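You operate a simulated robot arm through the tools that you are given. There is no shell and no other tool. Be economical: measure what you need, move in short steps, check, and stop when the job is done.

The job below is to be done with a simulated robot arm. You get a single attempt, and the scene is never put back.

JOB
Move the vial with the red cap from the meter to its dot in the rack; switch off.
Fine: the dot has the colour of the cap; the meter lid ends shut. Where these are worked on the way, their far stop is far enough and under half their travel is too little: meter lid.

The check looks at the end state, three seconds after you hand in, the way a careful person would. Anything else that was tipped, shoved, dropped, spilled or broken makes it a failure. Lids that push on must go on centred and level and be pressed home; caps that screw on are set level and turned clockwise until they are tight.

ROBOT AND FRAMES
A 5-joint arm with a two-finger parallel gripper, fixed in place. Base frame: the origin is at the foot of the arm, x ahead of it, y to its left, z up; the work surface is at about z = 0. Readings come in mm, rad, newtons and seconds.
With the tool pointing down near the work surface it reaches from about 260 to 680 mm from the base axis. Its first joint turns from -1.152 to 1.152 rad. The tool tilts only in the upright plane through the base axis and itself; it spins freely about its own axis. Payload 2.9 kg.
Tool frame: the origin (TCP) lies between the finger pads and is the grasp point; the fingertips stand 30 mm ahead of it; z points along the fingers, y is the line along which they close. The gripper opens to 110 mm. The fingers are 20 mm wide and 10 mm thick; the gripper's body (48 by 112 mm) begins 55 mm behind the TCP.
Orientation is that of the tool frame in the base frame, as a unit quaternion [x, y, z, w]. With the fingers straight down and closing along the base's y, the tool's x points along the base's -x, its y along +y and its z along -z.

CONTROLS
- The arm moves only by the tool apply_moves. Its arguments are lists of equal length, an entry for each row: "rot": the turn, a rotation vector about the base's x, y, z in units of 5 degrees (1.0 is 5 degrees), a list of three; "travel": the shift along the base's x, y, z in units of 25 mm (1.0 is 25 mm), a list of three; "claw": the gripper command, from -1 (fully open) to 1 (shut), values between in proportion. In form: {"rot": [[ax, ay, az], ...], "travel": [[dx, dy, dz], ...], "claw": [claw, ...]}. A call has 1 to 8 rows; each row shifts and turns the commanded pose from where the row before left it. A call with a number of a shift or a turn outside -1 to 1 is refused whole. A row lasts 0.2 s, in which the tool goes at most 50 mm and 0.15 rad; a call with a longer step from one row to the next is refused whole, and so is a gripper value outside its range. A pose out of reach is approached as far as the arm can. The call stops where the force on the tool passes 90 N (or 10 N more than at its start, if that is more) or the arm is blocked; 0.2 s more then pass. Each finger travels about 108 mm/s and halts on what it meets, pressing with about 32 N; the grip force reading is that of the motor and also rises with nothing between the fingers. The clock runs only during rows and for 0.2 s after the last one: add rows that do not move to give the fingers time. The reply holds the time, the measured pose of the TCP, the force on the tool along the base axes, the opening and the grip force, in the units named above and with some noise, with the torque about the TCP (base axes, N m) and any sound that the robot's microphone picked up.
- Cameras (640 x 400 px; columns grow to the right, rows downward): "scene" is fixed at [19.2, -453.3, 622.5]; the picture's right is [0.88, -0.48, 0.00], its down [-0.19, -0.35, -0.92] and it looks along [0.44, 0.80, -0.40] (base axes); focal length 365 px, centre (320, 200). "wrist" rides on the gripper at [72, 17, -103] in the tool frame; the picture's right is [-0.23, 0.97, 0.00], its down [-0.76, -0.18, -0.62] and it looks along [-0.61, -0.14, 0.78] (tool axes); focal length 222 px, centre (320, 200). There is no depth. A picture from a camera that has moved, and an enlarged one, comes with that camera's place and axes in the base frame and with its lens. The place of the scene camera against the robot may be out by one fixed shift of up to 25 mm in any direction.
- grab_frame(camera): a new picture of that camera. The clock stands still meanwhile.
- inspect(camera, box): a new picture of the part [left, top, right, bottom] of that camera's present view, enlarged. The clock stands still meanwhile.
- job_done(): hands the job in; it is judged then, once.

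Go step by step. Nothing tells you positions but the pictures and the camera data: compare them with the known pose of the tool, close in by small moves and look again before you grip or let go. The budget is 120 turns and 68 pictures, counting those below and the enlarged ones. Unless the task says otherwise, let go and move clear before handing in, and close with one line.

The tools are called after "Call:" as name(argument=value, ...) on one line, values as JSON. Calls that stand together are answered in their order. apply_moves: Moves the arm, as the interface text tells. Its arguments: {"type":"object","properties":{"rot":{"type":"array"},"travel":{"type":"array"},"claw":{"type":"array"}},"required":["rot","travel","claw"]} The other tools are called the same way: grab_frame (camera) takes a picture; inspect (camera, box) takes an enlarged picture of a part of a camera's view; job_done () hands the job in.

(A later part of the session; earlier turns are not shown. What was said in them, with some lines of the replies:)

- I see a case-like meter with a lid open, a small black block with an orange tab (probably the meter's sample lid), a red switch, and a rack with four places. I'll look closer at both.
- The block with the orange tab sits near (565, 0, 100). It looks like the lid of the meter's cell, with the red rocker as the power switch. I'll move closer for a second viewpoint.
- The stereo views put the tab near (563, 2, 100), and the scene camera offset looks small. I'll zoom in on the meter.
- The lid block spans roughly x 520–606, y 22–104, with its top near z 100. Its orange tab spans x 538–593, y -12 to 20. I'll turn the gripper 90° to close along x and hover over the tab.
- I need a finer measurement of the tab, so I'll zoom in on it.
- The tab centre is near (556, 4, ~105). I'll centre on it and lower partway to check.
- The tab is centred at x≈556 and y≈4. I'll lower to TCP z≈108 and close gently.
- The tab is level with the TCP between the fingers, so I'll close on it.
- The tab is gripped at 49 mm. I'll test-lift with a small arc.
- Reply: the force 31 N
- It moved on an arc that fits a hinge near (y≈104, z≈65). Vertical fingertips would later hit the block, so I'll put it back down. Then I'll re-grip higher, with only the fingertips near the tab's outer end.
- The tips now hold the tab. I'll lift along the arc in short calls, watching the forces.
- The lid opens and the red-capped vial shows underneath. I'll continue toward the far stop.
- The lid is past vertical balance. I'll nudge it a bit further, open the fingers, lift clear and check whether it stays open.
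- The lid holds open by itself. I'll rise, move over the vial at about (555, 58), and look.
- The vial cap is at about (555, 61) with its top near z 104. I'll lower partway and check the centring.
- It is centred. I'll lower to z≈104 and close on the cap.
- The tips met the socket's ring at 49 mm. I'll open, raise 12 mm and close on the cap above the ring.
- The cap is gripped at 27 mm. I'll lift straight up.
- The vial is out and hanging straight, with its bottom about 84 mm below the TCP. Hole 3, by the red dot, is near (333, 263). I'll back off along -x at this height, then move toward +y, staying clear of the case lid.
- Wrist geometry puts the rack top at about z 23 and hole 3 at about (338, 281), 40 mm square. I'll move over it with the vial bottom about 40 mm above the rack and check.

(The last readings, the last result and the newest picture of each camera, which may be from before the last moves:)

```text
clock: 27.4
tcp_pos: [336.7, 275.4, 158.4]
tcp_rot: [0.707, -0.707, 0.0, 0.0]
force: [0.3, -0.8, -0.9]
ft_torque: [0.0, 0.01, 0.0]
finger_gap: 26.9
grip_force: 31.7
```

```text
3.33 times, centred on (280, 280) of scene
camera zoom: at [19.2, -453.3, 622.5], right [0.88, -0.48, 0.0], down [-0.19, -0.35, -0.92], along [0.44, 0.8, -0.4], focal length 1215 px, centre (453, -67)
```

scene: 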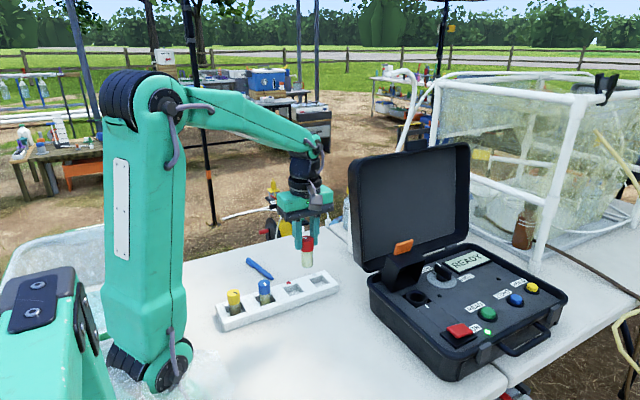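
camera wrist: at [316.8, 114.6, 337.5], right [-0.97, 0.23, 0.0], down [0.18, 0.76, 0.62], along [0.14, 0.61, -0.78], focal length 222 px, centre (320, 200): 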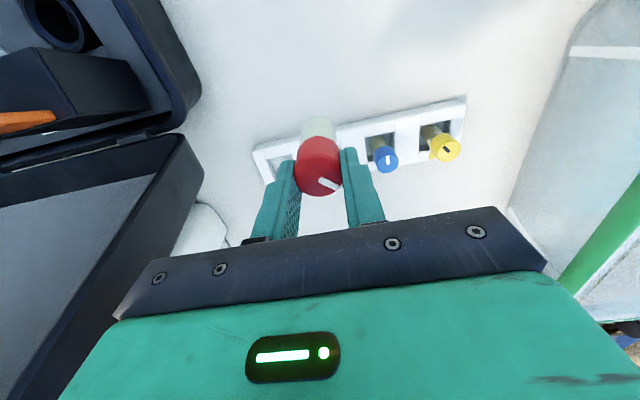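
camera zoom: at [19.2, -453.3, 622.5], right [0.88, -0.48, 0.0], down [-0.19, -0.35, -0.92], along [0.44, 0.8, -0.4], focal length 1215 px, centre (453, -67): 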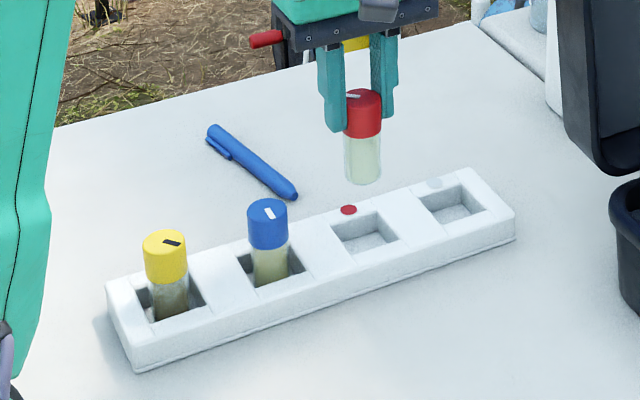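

Hole 3 is re-measured at (339, 281). I'll shift to it and lower to just above the rack top.

Call:
apply_moves(rot=[[0, 0, 0], [0, 0, 0], [0, 0, 0], [0, 0, 0]], travel=[[0.09, 0.22, -0.4], [0, 0, -0.6], [0, 0, -0.4], [0, 0, 0]], claw=[1, 1, 1, 1])

Call:
inspect(camera="wrist", box=[200, 40, 480, 240])

Call:
inspect(camera="scene", box=[230, 230, 350, 330])

```text
clock: 28.4
tcp_pos: [338.5, 281.1, 123.0]
tcp_rot: [-0.707, 0.707, 0.0, 0.0]
force: [0.3, -0.5, -0.7]
ft_torque: [0.03, 0.02, -0.03]
finger_gap: 26.9
grip_force: 32.0
```

```text
2.00 times, centred on (340, 140) of wrist
camera zoom: at [323.6, 208.8, 227.0], right [-0.97, 0.23, 0.0], down [0.18, 0.76, 0.62], along [0.14, 0.61, -0.78], focal length 444 px, centre (280, 320)
```

zoom: 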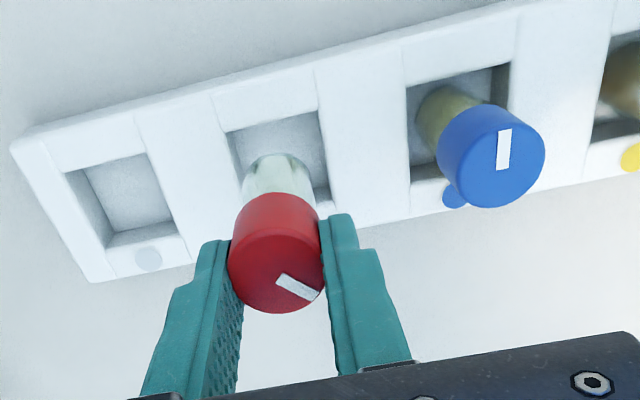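

```text
4.00 times, centred on (290, 280) of scene
camera zoom: at [19.2, -453.3, 622.5], right [0.88, -0.48, 0.0], down [-0.19, -0.35, -0.92], along [0.44, 0.8, -0.4], focal length 1458 px, centre (440, -120)
```

zoom: 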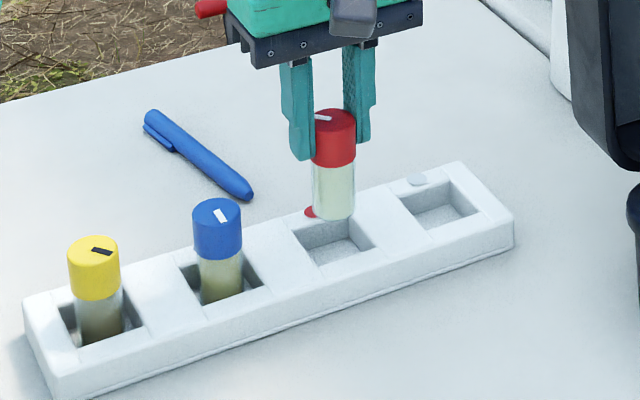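

The alignment is consistent within tolerance. I'll nudge -1.5 mm in y and descend slowly into the hole, watching for contact.

Call:
apply_moves(rot=[[0, 0, 0], [0, 0, 0], [0, 0, 0]], travel=[[0, -0.06, -0.4], [0, 0, -0.4], [0, 0, 0]], claw=[1, 1, 1])

Call:
inspect(camera="scene", box=[230, 230, 350, 330])

Call:
inspect(camera="wrist", box=[200, 40, 480, 240])

```text
clock: 29.2
tcp_pos: [339.9, 280.1, 104.7]
tcp_rot: [-0.707, 0.707, 0.0, -0.001]
force: [-0.4, 0.4, -0.1]
ft_torque: [0.03, 0.0, 0.01]
finger_gap: 26.7
grip_force: 31.7
```

```text
4.00 times, centred on (290, 280) of scene
camera zoom: at [19.2, -453.3, 622.5], right [0.88, -0.48, 0.0], down [-0.19, -0.35, -0.92], along [0.44, 0.8, -0.4], focal length 1458 px, centre (440, -120)
```

zoom: 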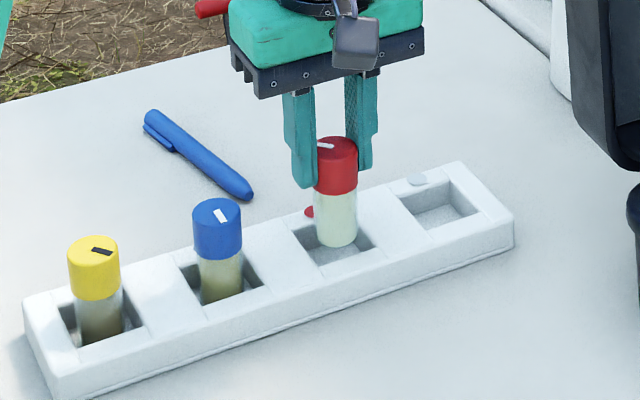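

```text
2.00 times, centred on (340, 140) of wrist
camera zoom: at [323.8, 207.1, 207.3], right [-0.97, 0.23, 0.0], down [0.18, 0.76, 0.62], along [0.14, 0.61, -0.78], focal length 444 px, centre (280, 320)
```

zoom: 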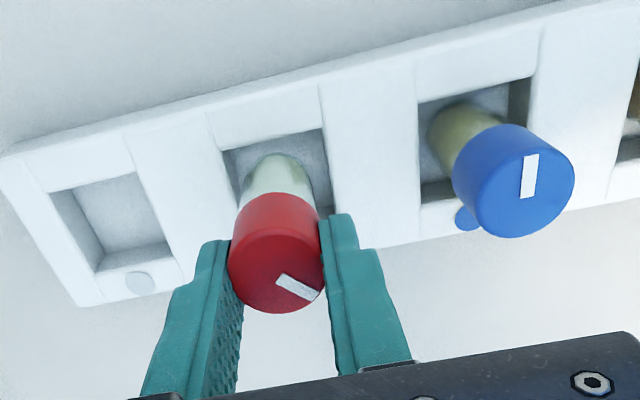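

Aligned. I'll keep descending in small steps until contact.

Call:
apply_moves(rot=[[0, 0, 0], [0, 0, 0], [0, 0, 0]], travel=[[-0.04, 0, -0.25], [0, 0, -0.25], [0, 0, 0]], claw=[1, 1, 1])

Call:
inspect(camera="scene", box=[230, 230, 350, 330])

```text
clock: 30.0
tcp_pos: [338.5, 279.0, 92.3]
tcp_rot: [0.708, -0.707, 0.0, -0.001]
force: [0.2, -0.2, 0.1]
ft_torque: [0.03, 0.0, -0.02]
finger_gap: 26.8
grip_force: 32.3
```

```text
4.00 times, centred on (290, 280) of scene
camera zoom: at [19.2, -453.3, 622.5], right [0.88, -0.48, 0.0], down [-0.19, -0.35, -0.92], along [0.44, 0.8, -0.4], focal length 1458 px, centre (440, -120)
```

zoom: 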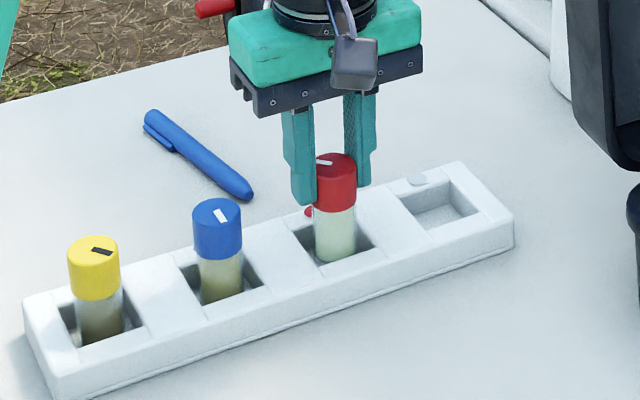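

Call:
apply_moves(rot=[[0, 0, 0], [0, 0, 0], [0, 0, 0]], travel=[[0, 0, -0.12], [0, 0, -0.08], [0, 0, 0]], claw=[1, 1, 1])

```text
clock: 30.8
tcp_pos: [338.5, 279.8, 85.9]
tcp_rot: [-0.707, 0.708, 0.0, 0.0]
force: [0.1, -0.4, -0.9]
ft_torque: [0.01, 0.03, 0.0]
finger_gap: 27.1
grip_force: 32.0
```

Call:
apply_moves(rot=[[0, 0, 0], [0, 0, 0], [0, 0, 0]], travel=[[0, 0, -0.08], [0, 0, -0.08], [0, 0, 0]], claw=[1, 1, 1])

Call:
inspect(camera="scene", box=[230, 230, 350, 330])

```text
clock: 31.6
tcp_pos: [338.9, 280.2, 82.9]
tcp_rot: [0.707, -0.707, 0.0, -0.001]
force: [0.4, 0.9, -0.9]
ft_torque: [-0.01, -0.01, 0.0]
finger_gap: 26.9
grip_force: 31.6
```

```text
4.00 times, centred on (290, 280) of scene
camera zoom: at [19.2, -453.3, 622.5], right [0.88, -0.48, 0.0], down [-0.19, -0.35, -0.92], along [0.44, 0.8, -0.4], focal length 1458 px, centre (440, -120)
```

zoom: 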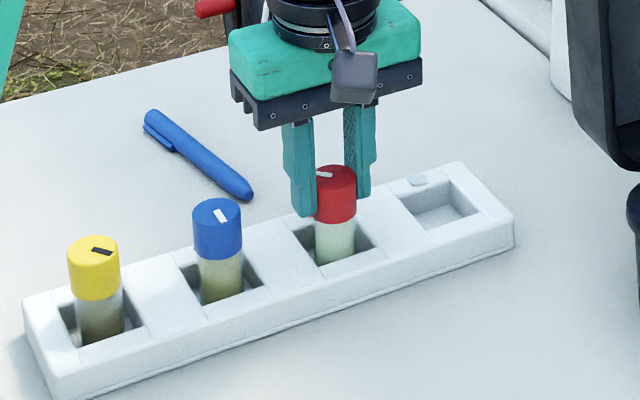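

Call:
apply_moves(rot=[[0, 0, 0], [0, 0, 0]], travel=[[0, 0, -0.06], [0, 0, 0]], claw=[1, 1])

```text
clock: 32.2
tcp_pos: [339.4, 281.0, 80.4]
tcp_rot: [-0.706, 0.708, 0.001, 0.0]
force: [-0.9, -1.2, 4.0]
ft_torque: [-0.03, 0.04, 0.01]
finger_gap: 26.8
grip_force: 31.9
```

Contact with the floor. I'll open gently and rise.

Call:
apply_moves(rot=[[0, 0, 0], [0, 0, 0], [0, 0, 0], [0, 0, 0], [0, 0, 0], [0, 0, 0], [0, 0, 0], [0, 0, 0]], travel=[[0, 0, 0], [0, 0, 0], [0, 0, 0.3], [0, 0, 0.9], [0, 0, 0.9], [0, 0, 0.9], [0, 0, 0.9], [0, 0, 0.9]], claw=[0.3, 0, 0, 0, 0, 0, 0, 0])

Call:
inspect(camera="scene", box=[230, 230, 350, 330])

```text
clock: 34.0
tcp_pos: [339.2, 280.1, 201.8]
tcp_rot: [0.707, -0.707, 0.0, 0.0]
force: [-0.3, 0.0, -0.4]
ft_torque: [-0.02, -0.01, 0.02]
finger_gap: 54.8
grip_force: 0.0
```

```text
4.00 times, centred on (290, 280) of scene
camera zoom: at [19.2, -453.3, 622.5], right [0.88, -0.48, 0.0], down [-0.19, -0.35, -0.92], along [0.44, 0.8, -0.4], focal length 1458 px, centre (440, -120)
```

zoom: 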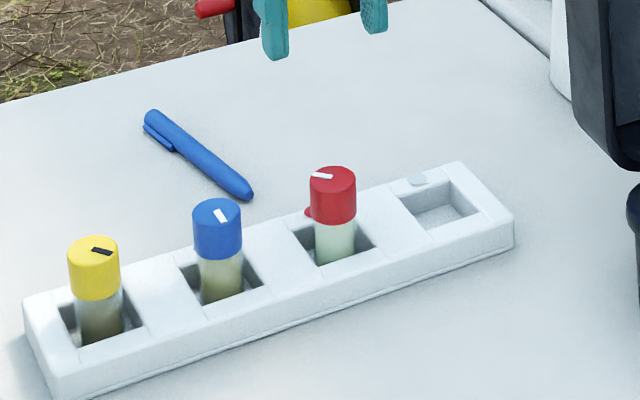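

The vial stands properly in the red-dot hole. I'll return to the lid along the same safe path to swing it shut.

Call:
apply_moves(rot=[[0, 0, 0], [0, 0, 0], [0, 0, 0], [0, 0, 0], [0, 0, 0], [0, 0, 0], [0, 0, 0], [0, 0, 0]], travel=[[0, 0, 0.9], [0, -1, 0.9], [0, -1, 0.4], [0, -1, 0], [0, -1, 0], [0, -1, 0], [0, -1, 0], [0, -1, 0]], claw=[-0.1, -0.1, -0.1, -0.1, -0.1, -0.1, -0.1, -0.1])

Call:
apply_moves(rot=[[0, 0, 0], [0, 0, 0], [0, 0, 0], [0, 0, 0], [0, 0, 0], [0, 0, 0], [0, 0, 0], [0, 0, 0]], travel=[[0, -1, 0], [0.5, -1, 0], [1, 0, 0], [1, 0, 0], [1, 0, 0], [1, 0, 0], [1, 0, 0], [1, 0, 0]], claw=[-0.1, -0.1, -0.1, -0.1, -0.1, -0.1, -0.1, -0.1])

Call:
apply_moves(rot=[[0, 0, 0], [0, 0, 0], [0, 0, 0], [0, 0, 0], [0, 0, 0], [0, 0, 0]], travel=[[1, 0, 0], [1, 0, 0], [0.18, 0.9, 0], [0, 0.9, 0], [0, 0.9, 0], [0, 0, 0]], claw=[-0.1, -0.1, -0.1, -0.1, -0.1, -0.1])

Call:
grab_frame(camera="wrist")

Call:
inspect(camera="scene", box=[370, 150, 500, 330])

```text
clock: 35.8
tcp_pos: [337.9, 104.5, 257.1]
tcp_rot: [-0.707, 0.707, 0.001, 0.0]
force: [-0.7, 0.5, -0.1]
ft_torque: [-0.02, 0.01, -0.02]
finger_gap: 60.5
grip_force: 0.1
```

```text
clock: 37.6
tcp_pos: [500.6, 54.2, 256.0]
tcp_rot: [0.707, -0.707, 0.0, 0.0]
force: [-0.4, -0.7, 0.2]
ft_torque: [0.0, -0.01, 0.05]
finger_gap: 60.6
grip_force: 0.1
```

```text
clock: 39.0
tcp_pos: [554.7, 122.1, 257.1]
tcp_rot: [0.707, -0.707, 0.0, 0.0]
force: [-0.7, 0.0, -0.4]
ft_torque: [0.04, -0.01, 0.04]
finger_gap: 60.4
grip_force: 0.0
```

```text
18 pictures are left
camera wrist: at [538.6, 49.7, 359.5], right [-0.97, 0.23, 0.0], down [0.18, 0.76, 0.62], along [0.14, 0.61, -0.78], focal length 222 px, centre (320, 200)
```

wrist: 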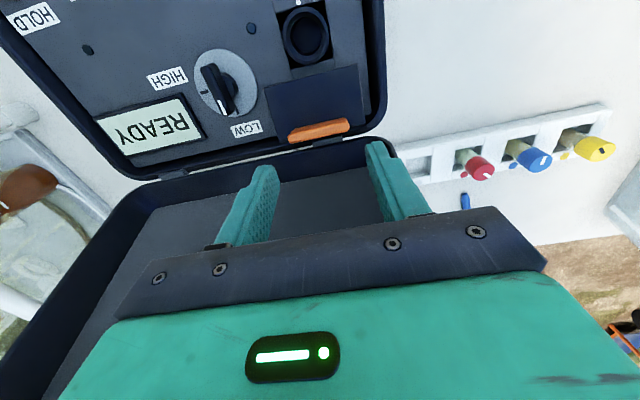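

```text
2.22 times, centred on (435, 240) of scene
camera zoom: at [19.2, -453.3, 622.5], right [0.88, -0.48, 0.0], down [-0.19, -0.35, -0.92], along [0.44, 0.8, -0.4], focal length 810 px, centre (64, 111)
```

zoom: 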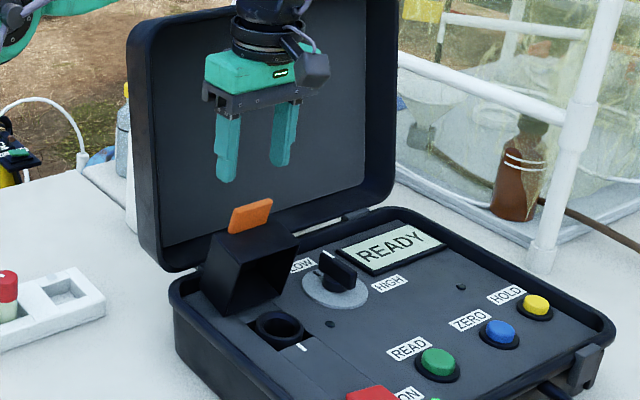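

The tab stands at y≈116. I'll lower the fingers astride it and close.

Call:
apply_moves(rot=[[0, 0, 0], [0, 0, 0], [0, 0, 0], [0, 0, 0], [0, 0, 0], [0, 0, 0]], travel=[[0.04, -0.04, -0.7], [0, 0, -0.7], [0, 0, -0.7], [0, 0, 0], [0, 0, 0], [0, 0, 0]], claw=[-0.1, -0.1, -0.1, 0, 0.5, 1])

Call:
inspect(camera="scene", box=[380, 200, 480, 320])

```text
clock: 40.4
tcp_pos: [554.7, 122.2, 203.8]
tcp_rot: [0.707, -0.707, -0.002, 0.001]
force: [-17.8, -1.1, 3.2]
ft_torque: [-0.19, 0.12, -0.14]
finger_gap: 49.3
grip_force: 45.6
```

```text
3.33 times, centred on (430, 260) of scene
camera zoom: at [19.1, -453.3, 622.5], right [0.88, -0.48, 0.0], down [-0.19, -0.35, -0.92], along [0.44, 0.8, -0.4], focal length 1215 px, centre (-47, 0)
```

zoom: 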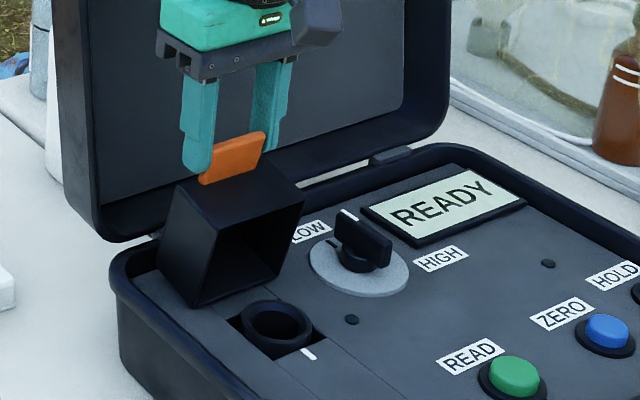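

I'll swing it back along the reverse arc.

Call:
apply_moves(rot=[[0, 0, 0], [0, 0, 0], [0, 0, 0], [0, 0, 0], [0, 0, 0], [0, 0, 0]], travel=[[-0.04, -0.36, 0.05], [0, -0.36, 0.04], [0, -0.54, -0.02], [0, -0.54, -0.13], [0, -0.54, -0.18], [0, -0.52, -0.24]], claw=[1, 1, 1, 1, 1, 1])

```text
clock: 41.8
tcp_pos: [554.1, 49.5, 193.0]
tcp_rot: [0.707, -0.707, -0.001, -0.001]
force: [-16.4, 6.7, 12.3]
ft_torque: [1.44, 0.56, -0.03]
finger_gap: 50.0
grip_force: 45.0
```

Call:
apply_moves(rot=[[0, 0, 0], [0, 0, 0], [0, 0, 0]], travel=[[-0.04, -0.49, -0.3], [0, -0.45, -0.36], [0, -0.41, -0.41]], claw=[1, 1, 1])

Call:
inspect(camera="scene", box=[380, 200, 480, 320])

```text
clock: 42.6
tcp_pos: [555.1, 16.8, 166.3]
tcp_rot: [-0.707, 0.708, -0.001, 0.002]
force: [1.0, 2.0, 14.3]
ft_torque: [1.36, 0.53, 0.24]
finger_gap: 49.3
grip_force: 45.1
```

```text
3.33 times, centred on (430, 260) of scene
camera zoom: at [19.1, -453.3, 622.5], right [0.88, -0.48, 0.0], down [-0.19, -0.35, -0.92], along [0.44, 0.8, -0.4], focal length 1215 px, centre (-47, 0)
```

zoom: 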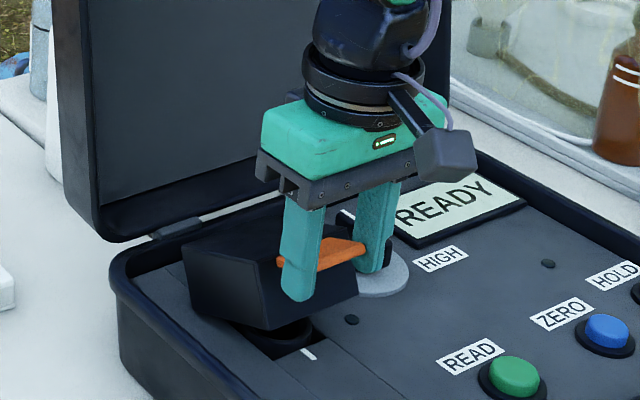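

Call:
apply_moves(rot=[[0, 0, 0], [0, 0, 0], [0, 0, 0], [0, 0, 0]], travel=[[0, -0.36, -0.45], [0, -0.3, -0.49], [0, -0.24, -0.52], [0, 0, 0]], claw=[1, 1, 1, 1])

Call:
inspect(camera="scene", box=[380, 220, 500, 350])

```text
clock: 43.6
tcp_pos: [555.3, -6.6, 129.8]
tcp_rot: [-0.706, 0.708, 0.0, 0.001]
force: [6.3, -13.5, 14.3]
ft_torque: [0.72, 0.1, 0.3]
finger_gap: 48.9
grip_force: 44.8
```

```text
3.08 times, centred on (440, 285) of scene
camera zoom: at [19.1, -453.3, 622.5], right [0.88, -0.48, 0.0], down [-0.19, -0.35, -0.92], along [0.44, 0.8, -0.4], focal length 1122 px, centre (-49, -62)
```

zoom: 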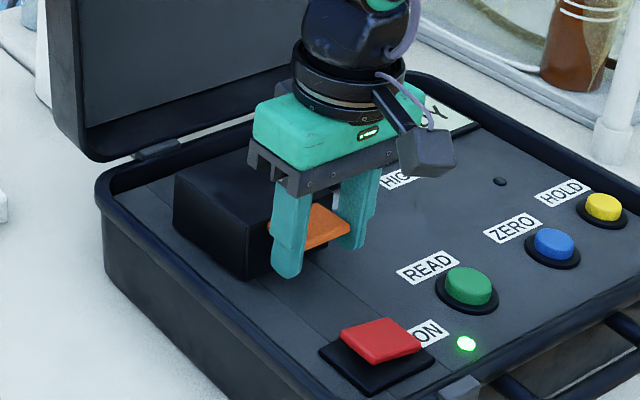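

The lid looks shut. I'll release and lift clear, then close the fingers and press gently on the lid top to make sure.

Call:
apply_moves(rot=[[0, 0, 0], [0, 0, 0], [0, 0, 0], [0, 0, 0], [0, 0, 0], [0, 0, 0], [0, 0, 0], [0, 0, 0]], travel=[[0, 0, 0], [0, 0, 0], [0, 0, 0.9], [0, 0, 0.4], [0, 0.8, 0], [0, 0.8, 0], [0, 0, 0], [0, 0, 0]], claw=[0, -0.1, -0.1, -0.1, 1, 1, 1, 1])

Call:
apply_moves(rot=[[0, 0, 0], [0, 0, 0], [0, 0, 0], [0, 0, 0]], travel=[[0, 0, -0.4], [0, 0, -0.35], [0, 0, -0.12], [0, 0, -0.12]], claw=[1, 1, 1, 1])

```text
clock: 45.4
tcp_pos: [554.4, 34.5, 161.3]
tcp_rot: [0.708, -0.706, 0.0, 0.0]
force: [-0.5, 0.8, -0.3]
ft_torque: [0.01, 0.0, -0.02]
finger_gap: 0.3
grip_force: 32.4
```

```text
clock: 46.4
tcp_pos: [556.0, 32.6, 149.3]
tcp_rot: [0.708, -0.707, 0.005, -0.005]
force: [-32.4, -7.1, 78.8]
ft_torque: [0.51, 1.01, 0.39]
finger_gap: 0.0
grip_force: 32.0
```

Firm contact at tip z≈119. I'll back off and compare the lid visually with the start picture.

Call:
apply_moves(rot=[[0, 0, 0], [0, 0, 0], [0, 0, 0], [0, 0, 0], [0, 0, 0], [0, 0, 0], [0, 0, 0]], travel=[[0, 0, 0.9], [0, 0, 0.9], [0, -0.6, 0.9], [0, -1, 0.9], [0, -1, 0], [0, -1, 0], [0, 0, 0]], claw=[1, 1, 1, 1, 1, 1, 1])

Call:
inspect(camera="scene", box=[360, 230, 580, 370])

Call:
grab_frame(camera="wrist")

```text
clock: 48.0
tcp_pos: [555.5, -57.8, 226.8]
tcp_rot: [0.707, -0.707, 0.0, 0.0]
force: [0.2, 0.2, -0.3]
ft_torque: [-0.03, 0.0, 0.0]
finger_gap: 0.0
grip_force: 32.2
```

```text
2.86 times, centred on (470, 300) of scene
camera zoom: at [19.2, -453.3, 622.5], right [0.88, -0.48, 0.0], down [-0.19, -0.35, -0.92], along [0.44, 0.8, -0.4], focal length 1042 px, centre (-109, -86)
```

zoom: 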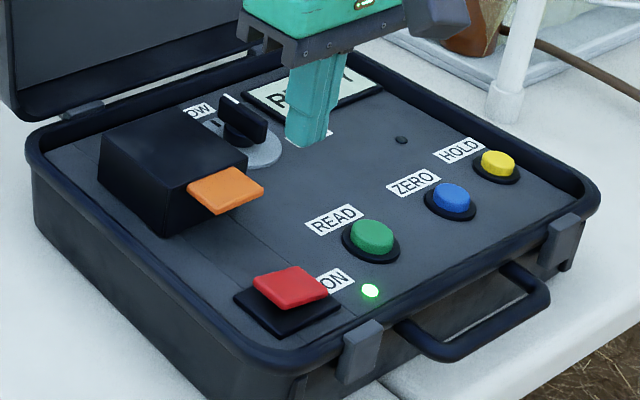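

```text
12 pictures are left
camera wrist: at [538.2, -129.5, 329.5], right [-0.97, 0.23, 0.0], down [0.18, 0.76, 0.62], along [0.14, 0.61, -0.78], focal length 222 px, centre (320, 200)
```

wrist: 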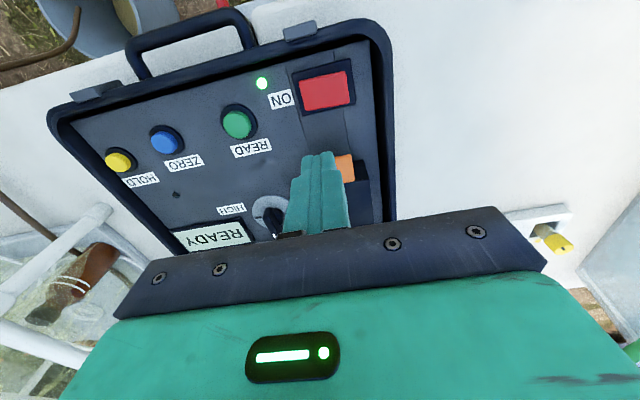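

The lid matches its starting shut state exactly. Now I'll look at the red power switch in detail.

Call:
inspect(camera="wrist", box=[250, 50, 390, 140])

Call:
inspect(camera="scene", box=[430, 310, 500, 360])

```text
4.44 times, centred on (320, 95) of wrist
camera zoom: at [538.2, -129.5, 329.5], right [-0.97, 0.23, 0.0], down [0.18, 0.76, 0.62], along [0.14, 0.61, -0.78], focal length 987 px, centre (320, 667)
```

zoom: 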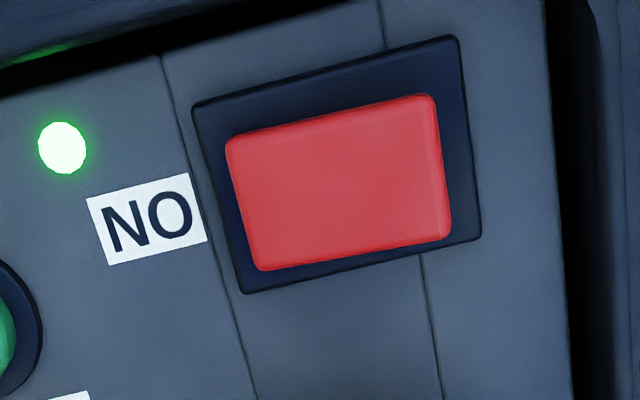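

```text
8.00 times, centred on (465, 335) of scene
camera zoom: at [19.2, -453.3, 622.5], right [0.88, -0.48, 0.0], down [-0.19, -0.35, -0.92], along [0.44, 0.8, -0.4], focal length 2917 px, centre (-840, -880)
```

zoom: 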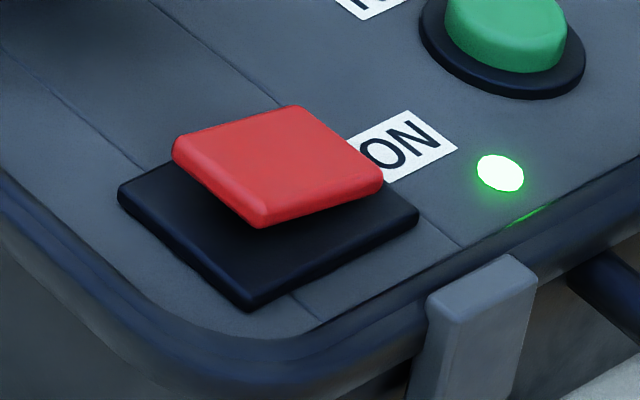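

The rocker's +x (ON) end is down and its low-x end is raised. I'll press the low-x end at about (529, -76) with closed fingertips. First I'll hover.

Call:
apply_moves(rot=[[0, 0, 0], [0, 0, 0], [0, 0, 0], [0, 0, 0], [0, 0, 0]], travel=[[-0.52, -0.36, -0.7], [-0.52, -0.36, -0.8], [0, 0, -0.8], [0, 0, -0.8], [0, 0, 0]], claw=[1, 1, 1, 1, 1])

Call:
inspect(camera="scene", box=[420, 260, 520, 360])

Call:
grab_frame(camera="wrist")

```text
clock: 49.2
tcp_pos: [528.2, -73.9, 149.4]
tcp_rot: [0.707, -0.707, 0.0, 0.0]
force: [-0.2, -0.1, -0.2]
ft_torque: [0.01, 0.03, 0.0]
finger_gap: 0.0
grip_force: 31.9
```

```text
4.00 times, centred on (470, 310) of scene
camera zoom: at [19.2, -453.3, 622.5], right [0.88, -0.48, 0.0], down [-0.19, -0.35, -0.92], along [0.44, 0.8, -0.4], focal length 1458 px, centre (-280, -240)
```

zoom: 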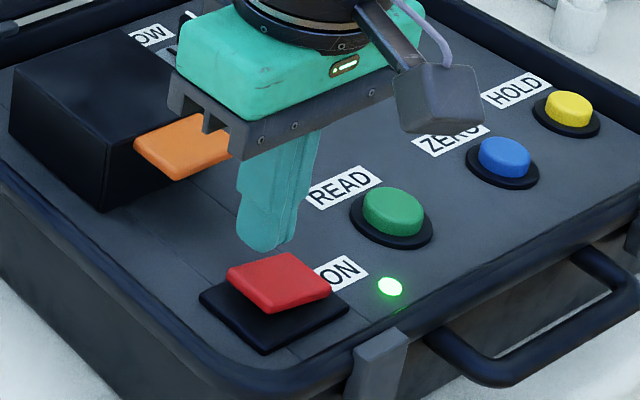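

```text
8 pictures are left
camera wrist: at [512.4, -146.3, 251.9], right [-0.97, 0.23, 0.0], down [0.18, 0.76, 0.62], along [0.14, 0.61, -0.78], focal length 222 px, centre (320, 200)
```

wrist: 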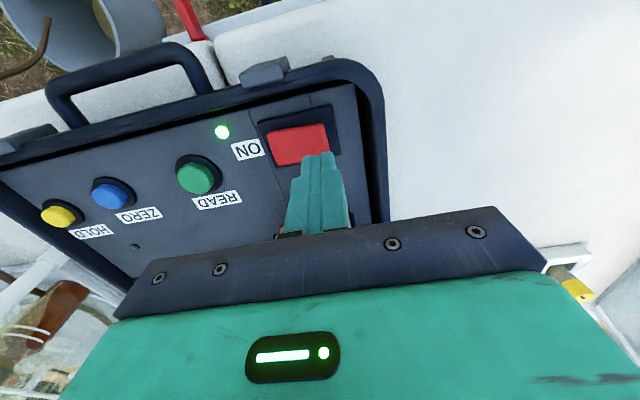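

The alignment over the raised end is good. I'll press down slowly.

Call:
apply_moves(rot=[[0, 0, 0], [0, 0, 0], [0, 0, 0], [0, 0, 0], [0, 0, 0]], travel=[[0.06, -0.04, -0.4], [0, 0, -0.3], [0, 0, -0.12], [0, 0, -0.12], [0, 0, 0]], claw=[1, 1, 1, 1, 1])

```text
clock: 50.4
tcp_pos: [529.6, -74.7, 124.2]
tcp_rot: [0.707, -0.707, 0.0, 0.0]
force: [-0.3, 0.3, -0.5]
ft_torque: [0.03, 0.03, 0.01]
finger_gap: 0.0
grip_force: 31.9
```

Call:
apply_moves(rot=[[0, 0, 0], [0, 0, 0], [0, 0, 0]], travel=[[0, 0, -0.12], [0, 0, -0.12], [0, 0, 0]], claw=[1, 1, 1])

```text
clock: 51.2
tcp_pos: [529.8, -76.1, 118.7]
tcp_rot: [-0.706, 0.708, 0.0, 0.001]
force: [-7.1, -0.7, 8.9]
ft_torque: [0.0, 0.12, -0.03]
finger_gap: 0.2
grip_force: 31.8
```

Contact. I'll press a bit further.

Call:
apply_moves(rot=[[0, 0, 0], [0, 0, 0], [0, 0, 0]], travel=[[0, 0, -0.1], [0, 0, -0.1], [0, 0, 0]], claw=[1, 1, 1])

Call:
inspect(camera="scene", box=[420, 260, 520, 360])

```text
clock: 52.0
tcp_pos: [529.8, -74.9, 119.2]
tcp_rot: [-0.707, 0.707, 0.0, -0.001]
force: [-30.5, 1.2, 45.9]
ft_torque: [0.03, 0.51, 0.01]
finger_gap: 0.0
grip_force: 31.8
```

```text
4.00 times, centred on (470, 310) of scene
camera zoom: at [18.8, -453.3, 622.5], right [0.88, -0.48, 0.0], down [-0.19, -0.35, -0.92], along [0.44, 0.8, -0.4], focal length 1458 px, centre (-280, -240)
```

zoom: 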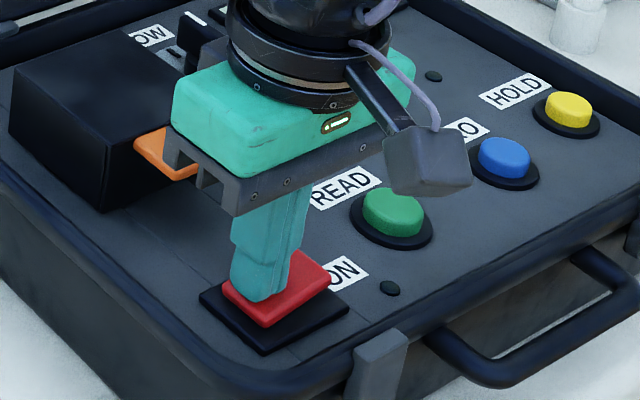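

The rocker flipped and the LED is dark. I'll retreat upward and do a final check.

Call:
apply_moves(rot=[[0, 0, 0], [0, 0, 0], [0, 0, 0], [0, 0, 0], [0, 0, 0], [0, 0, 0], [0, 0, 0]], travel=[[0, 0, 0.6], [0, 0, 0.9], [0, 0, 0.9], [0, 0, 0.9], [-0.8, 0, 0.9], [-0.8, 0, 0.9], [0, 0, 0]], claw=[1, 1, 1, 1, 1, 1, 1])

Call:
grab_frame(camera="scene")

Call:
inspect(camera="scene", box=[360, 230, 580, 370])

Call:
inspect(camera="scene", box=[210, 240, 350, 340])

```text
clock: 53.6
tcp_pos: [490.2, -75.0, 240.5]
tcp_rot: [-0.707, 0.707, 0.0, 0.0]
force: [0.4, 0.5, 0.5]
ft_torque: [0.02, 0.02, -0.02]
finger_gap: 0.0
grip_force: 31.9
```

```text
6 pictures are left
```

scene: 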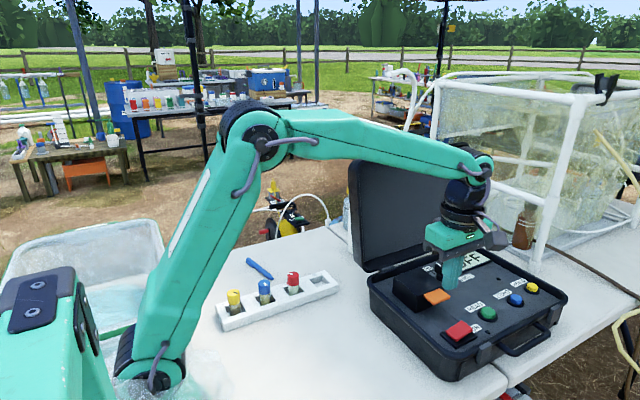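

```text
2.86 times, centred on (470, 300) of scene
camera zoom: at [19.2, -453.3, 622.5], right [0.88, -0.48, 0.0], down [-0.19, -0.35, -0.92], along [0.44, 0.8, -0.4], focal length 1042 px, centre (-109, -86)
```

zoom: 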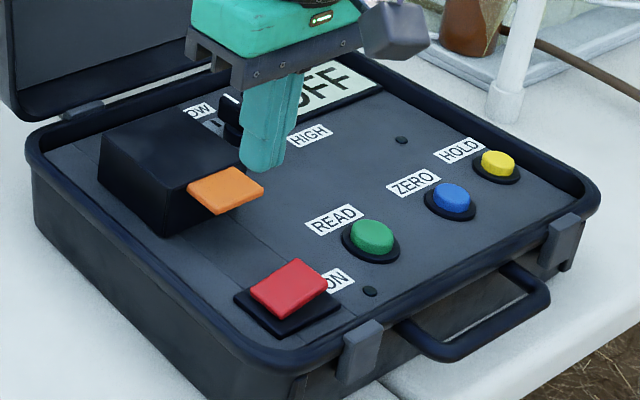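

```text
4.00 times, centred on (280, 290) of scene
camera zoom: at [19.2, -453.3, 622.5], right [0.88, -0.48, 0.0], down [-0.19, -0.35, -0.92], along [0.44, 0.8, -0.4], focal length 1458 px, centre (480, -160)
```

zoom: 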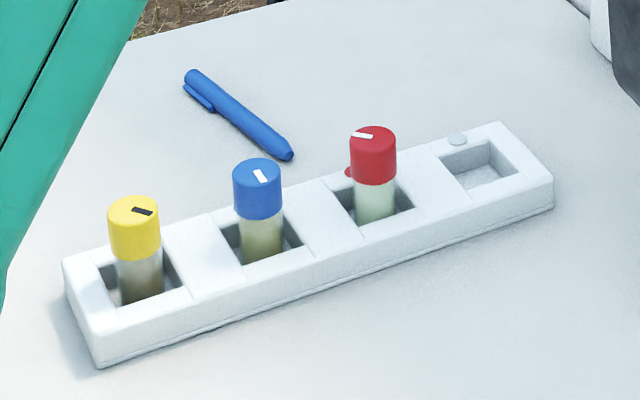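

The display reads OFF and the LED is dark. The lid is shut, the red vial stands in its red-dot hole, and nothing else has moved. I'm handing in.

Call:
job_done()

```text
The job is handed in.
```

The red-capped vial is in its red-dot hole in the rack, the meter lid is shut and the meter is switched off.
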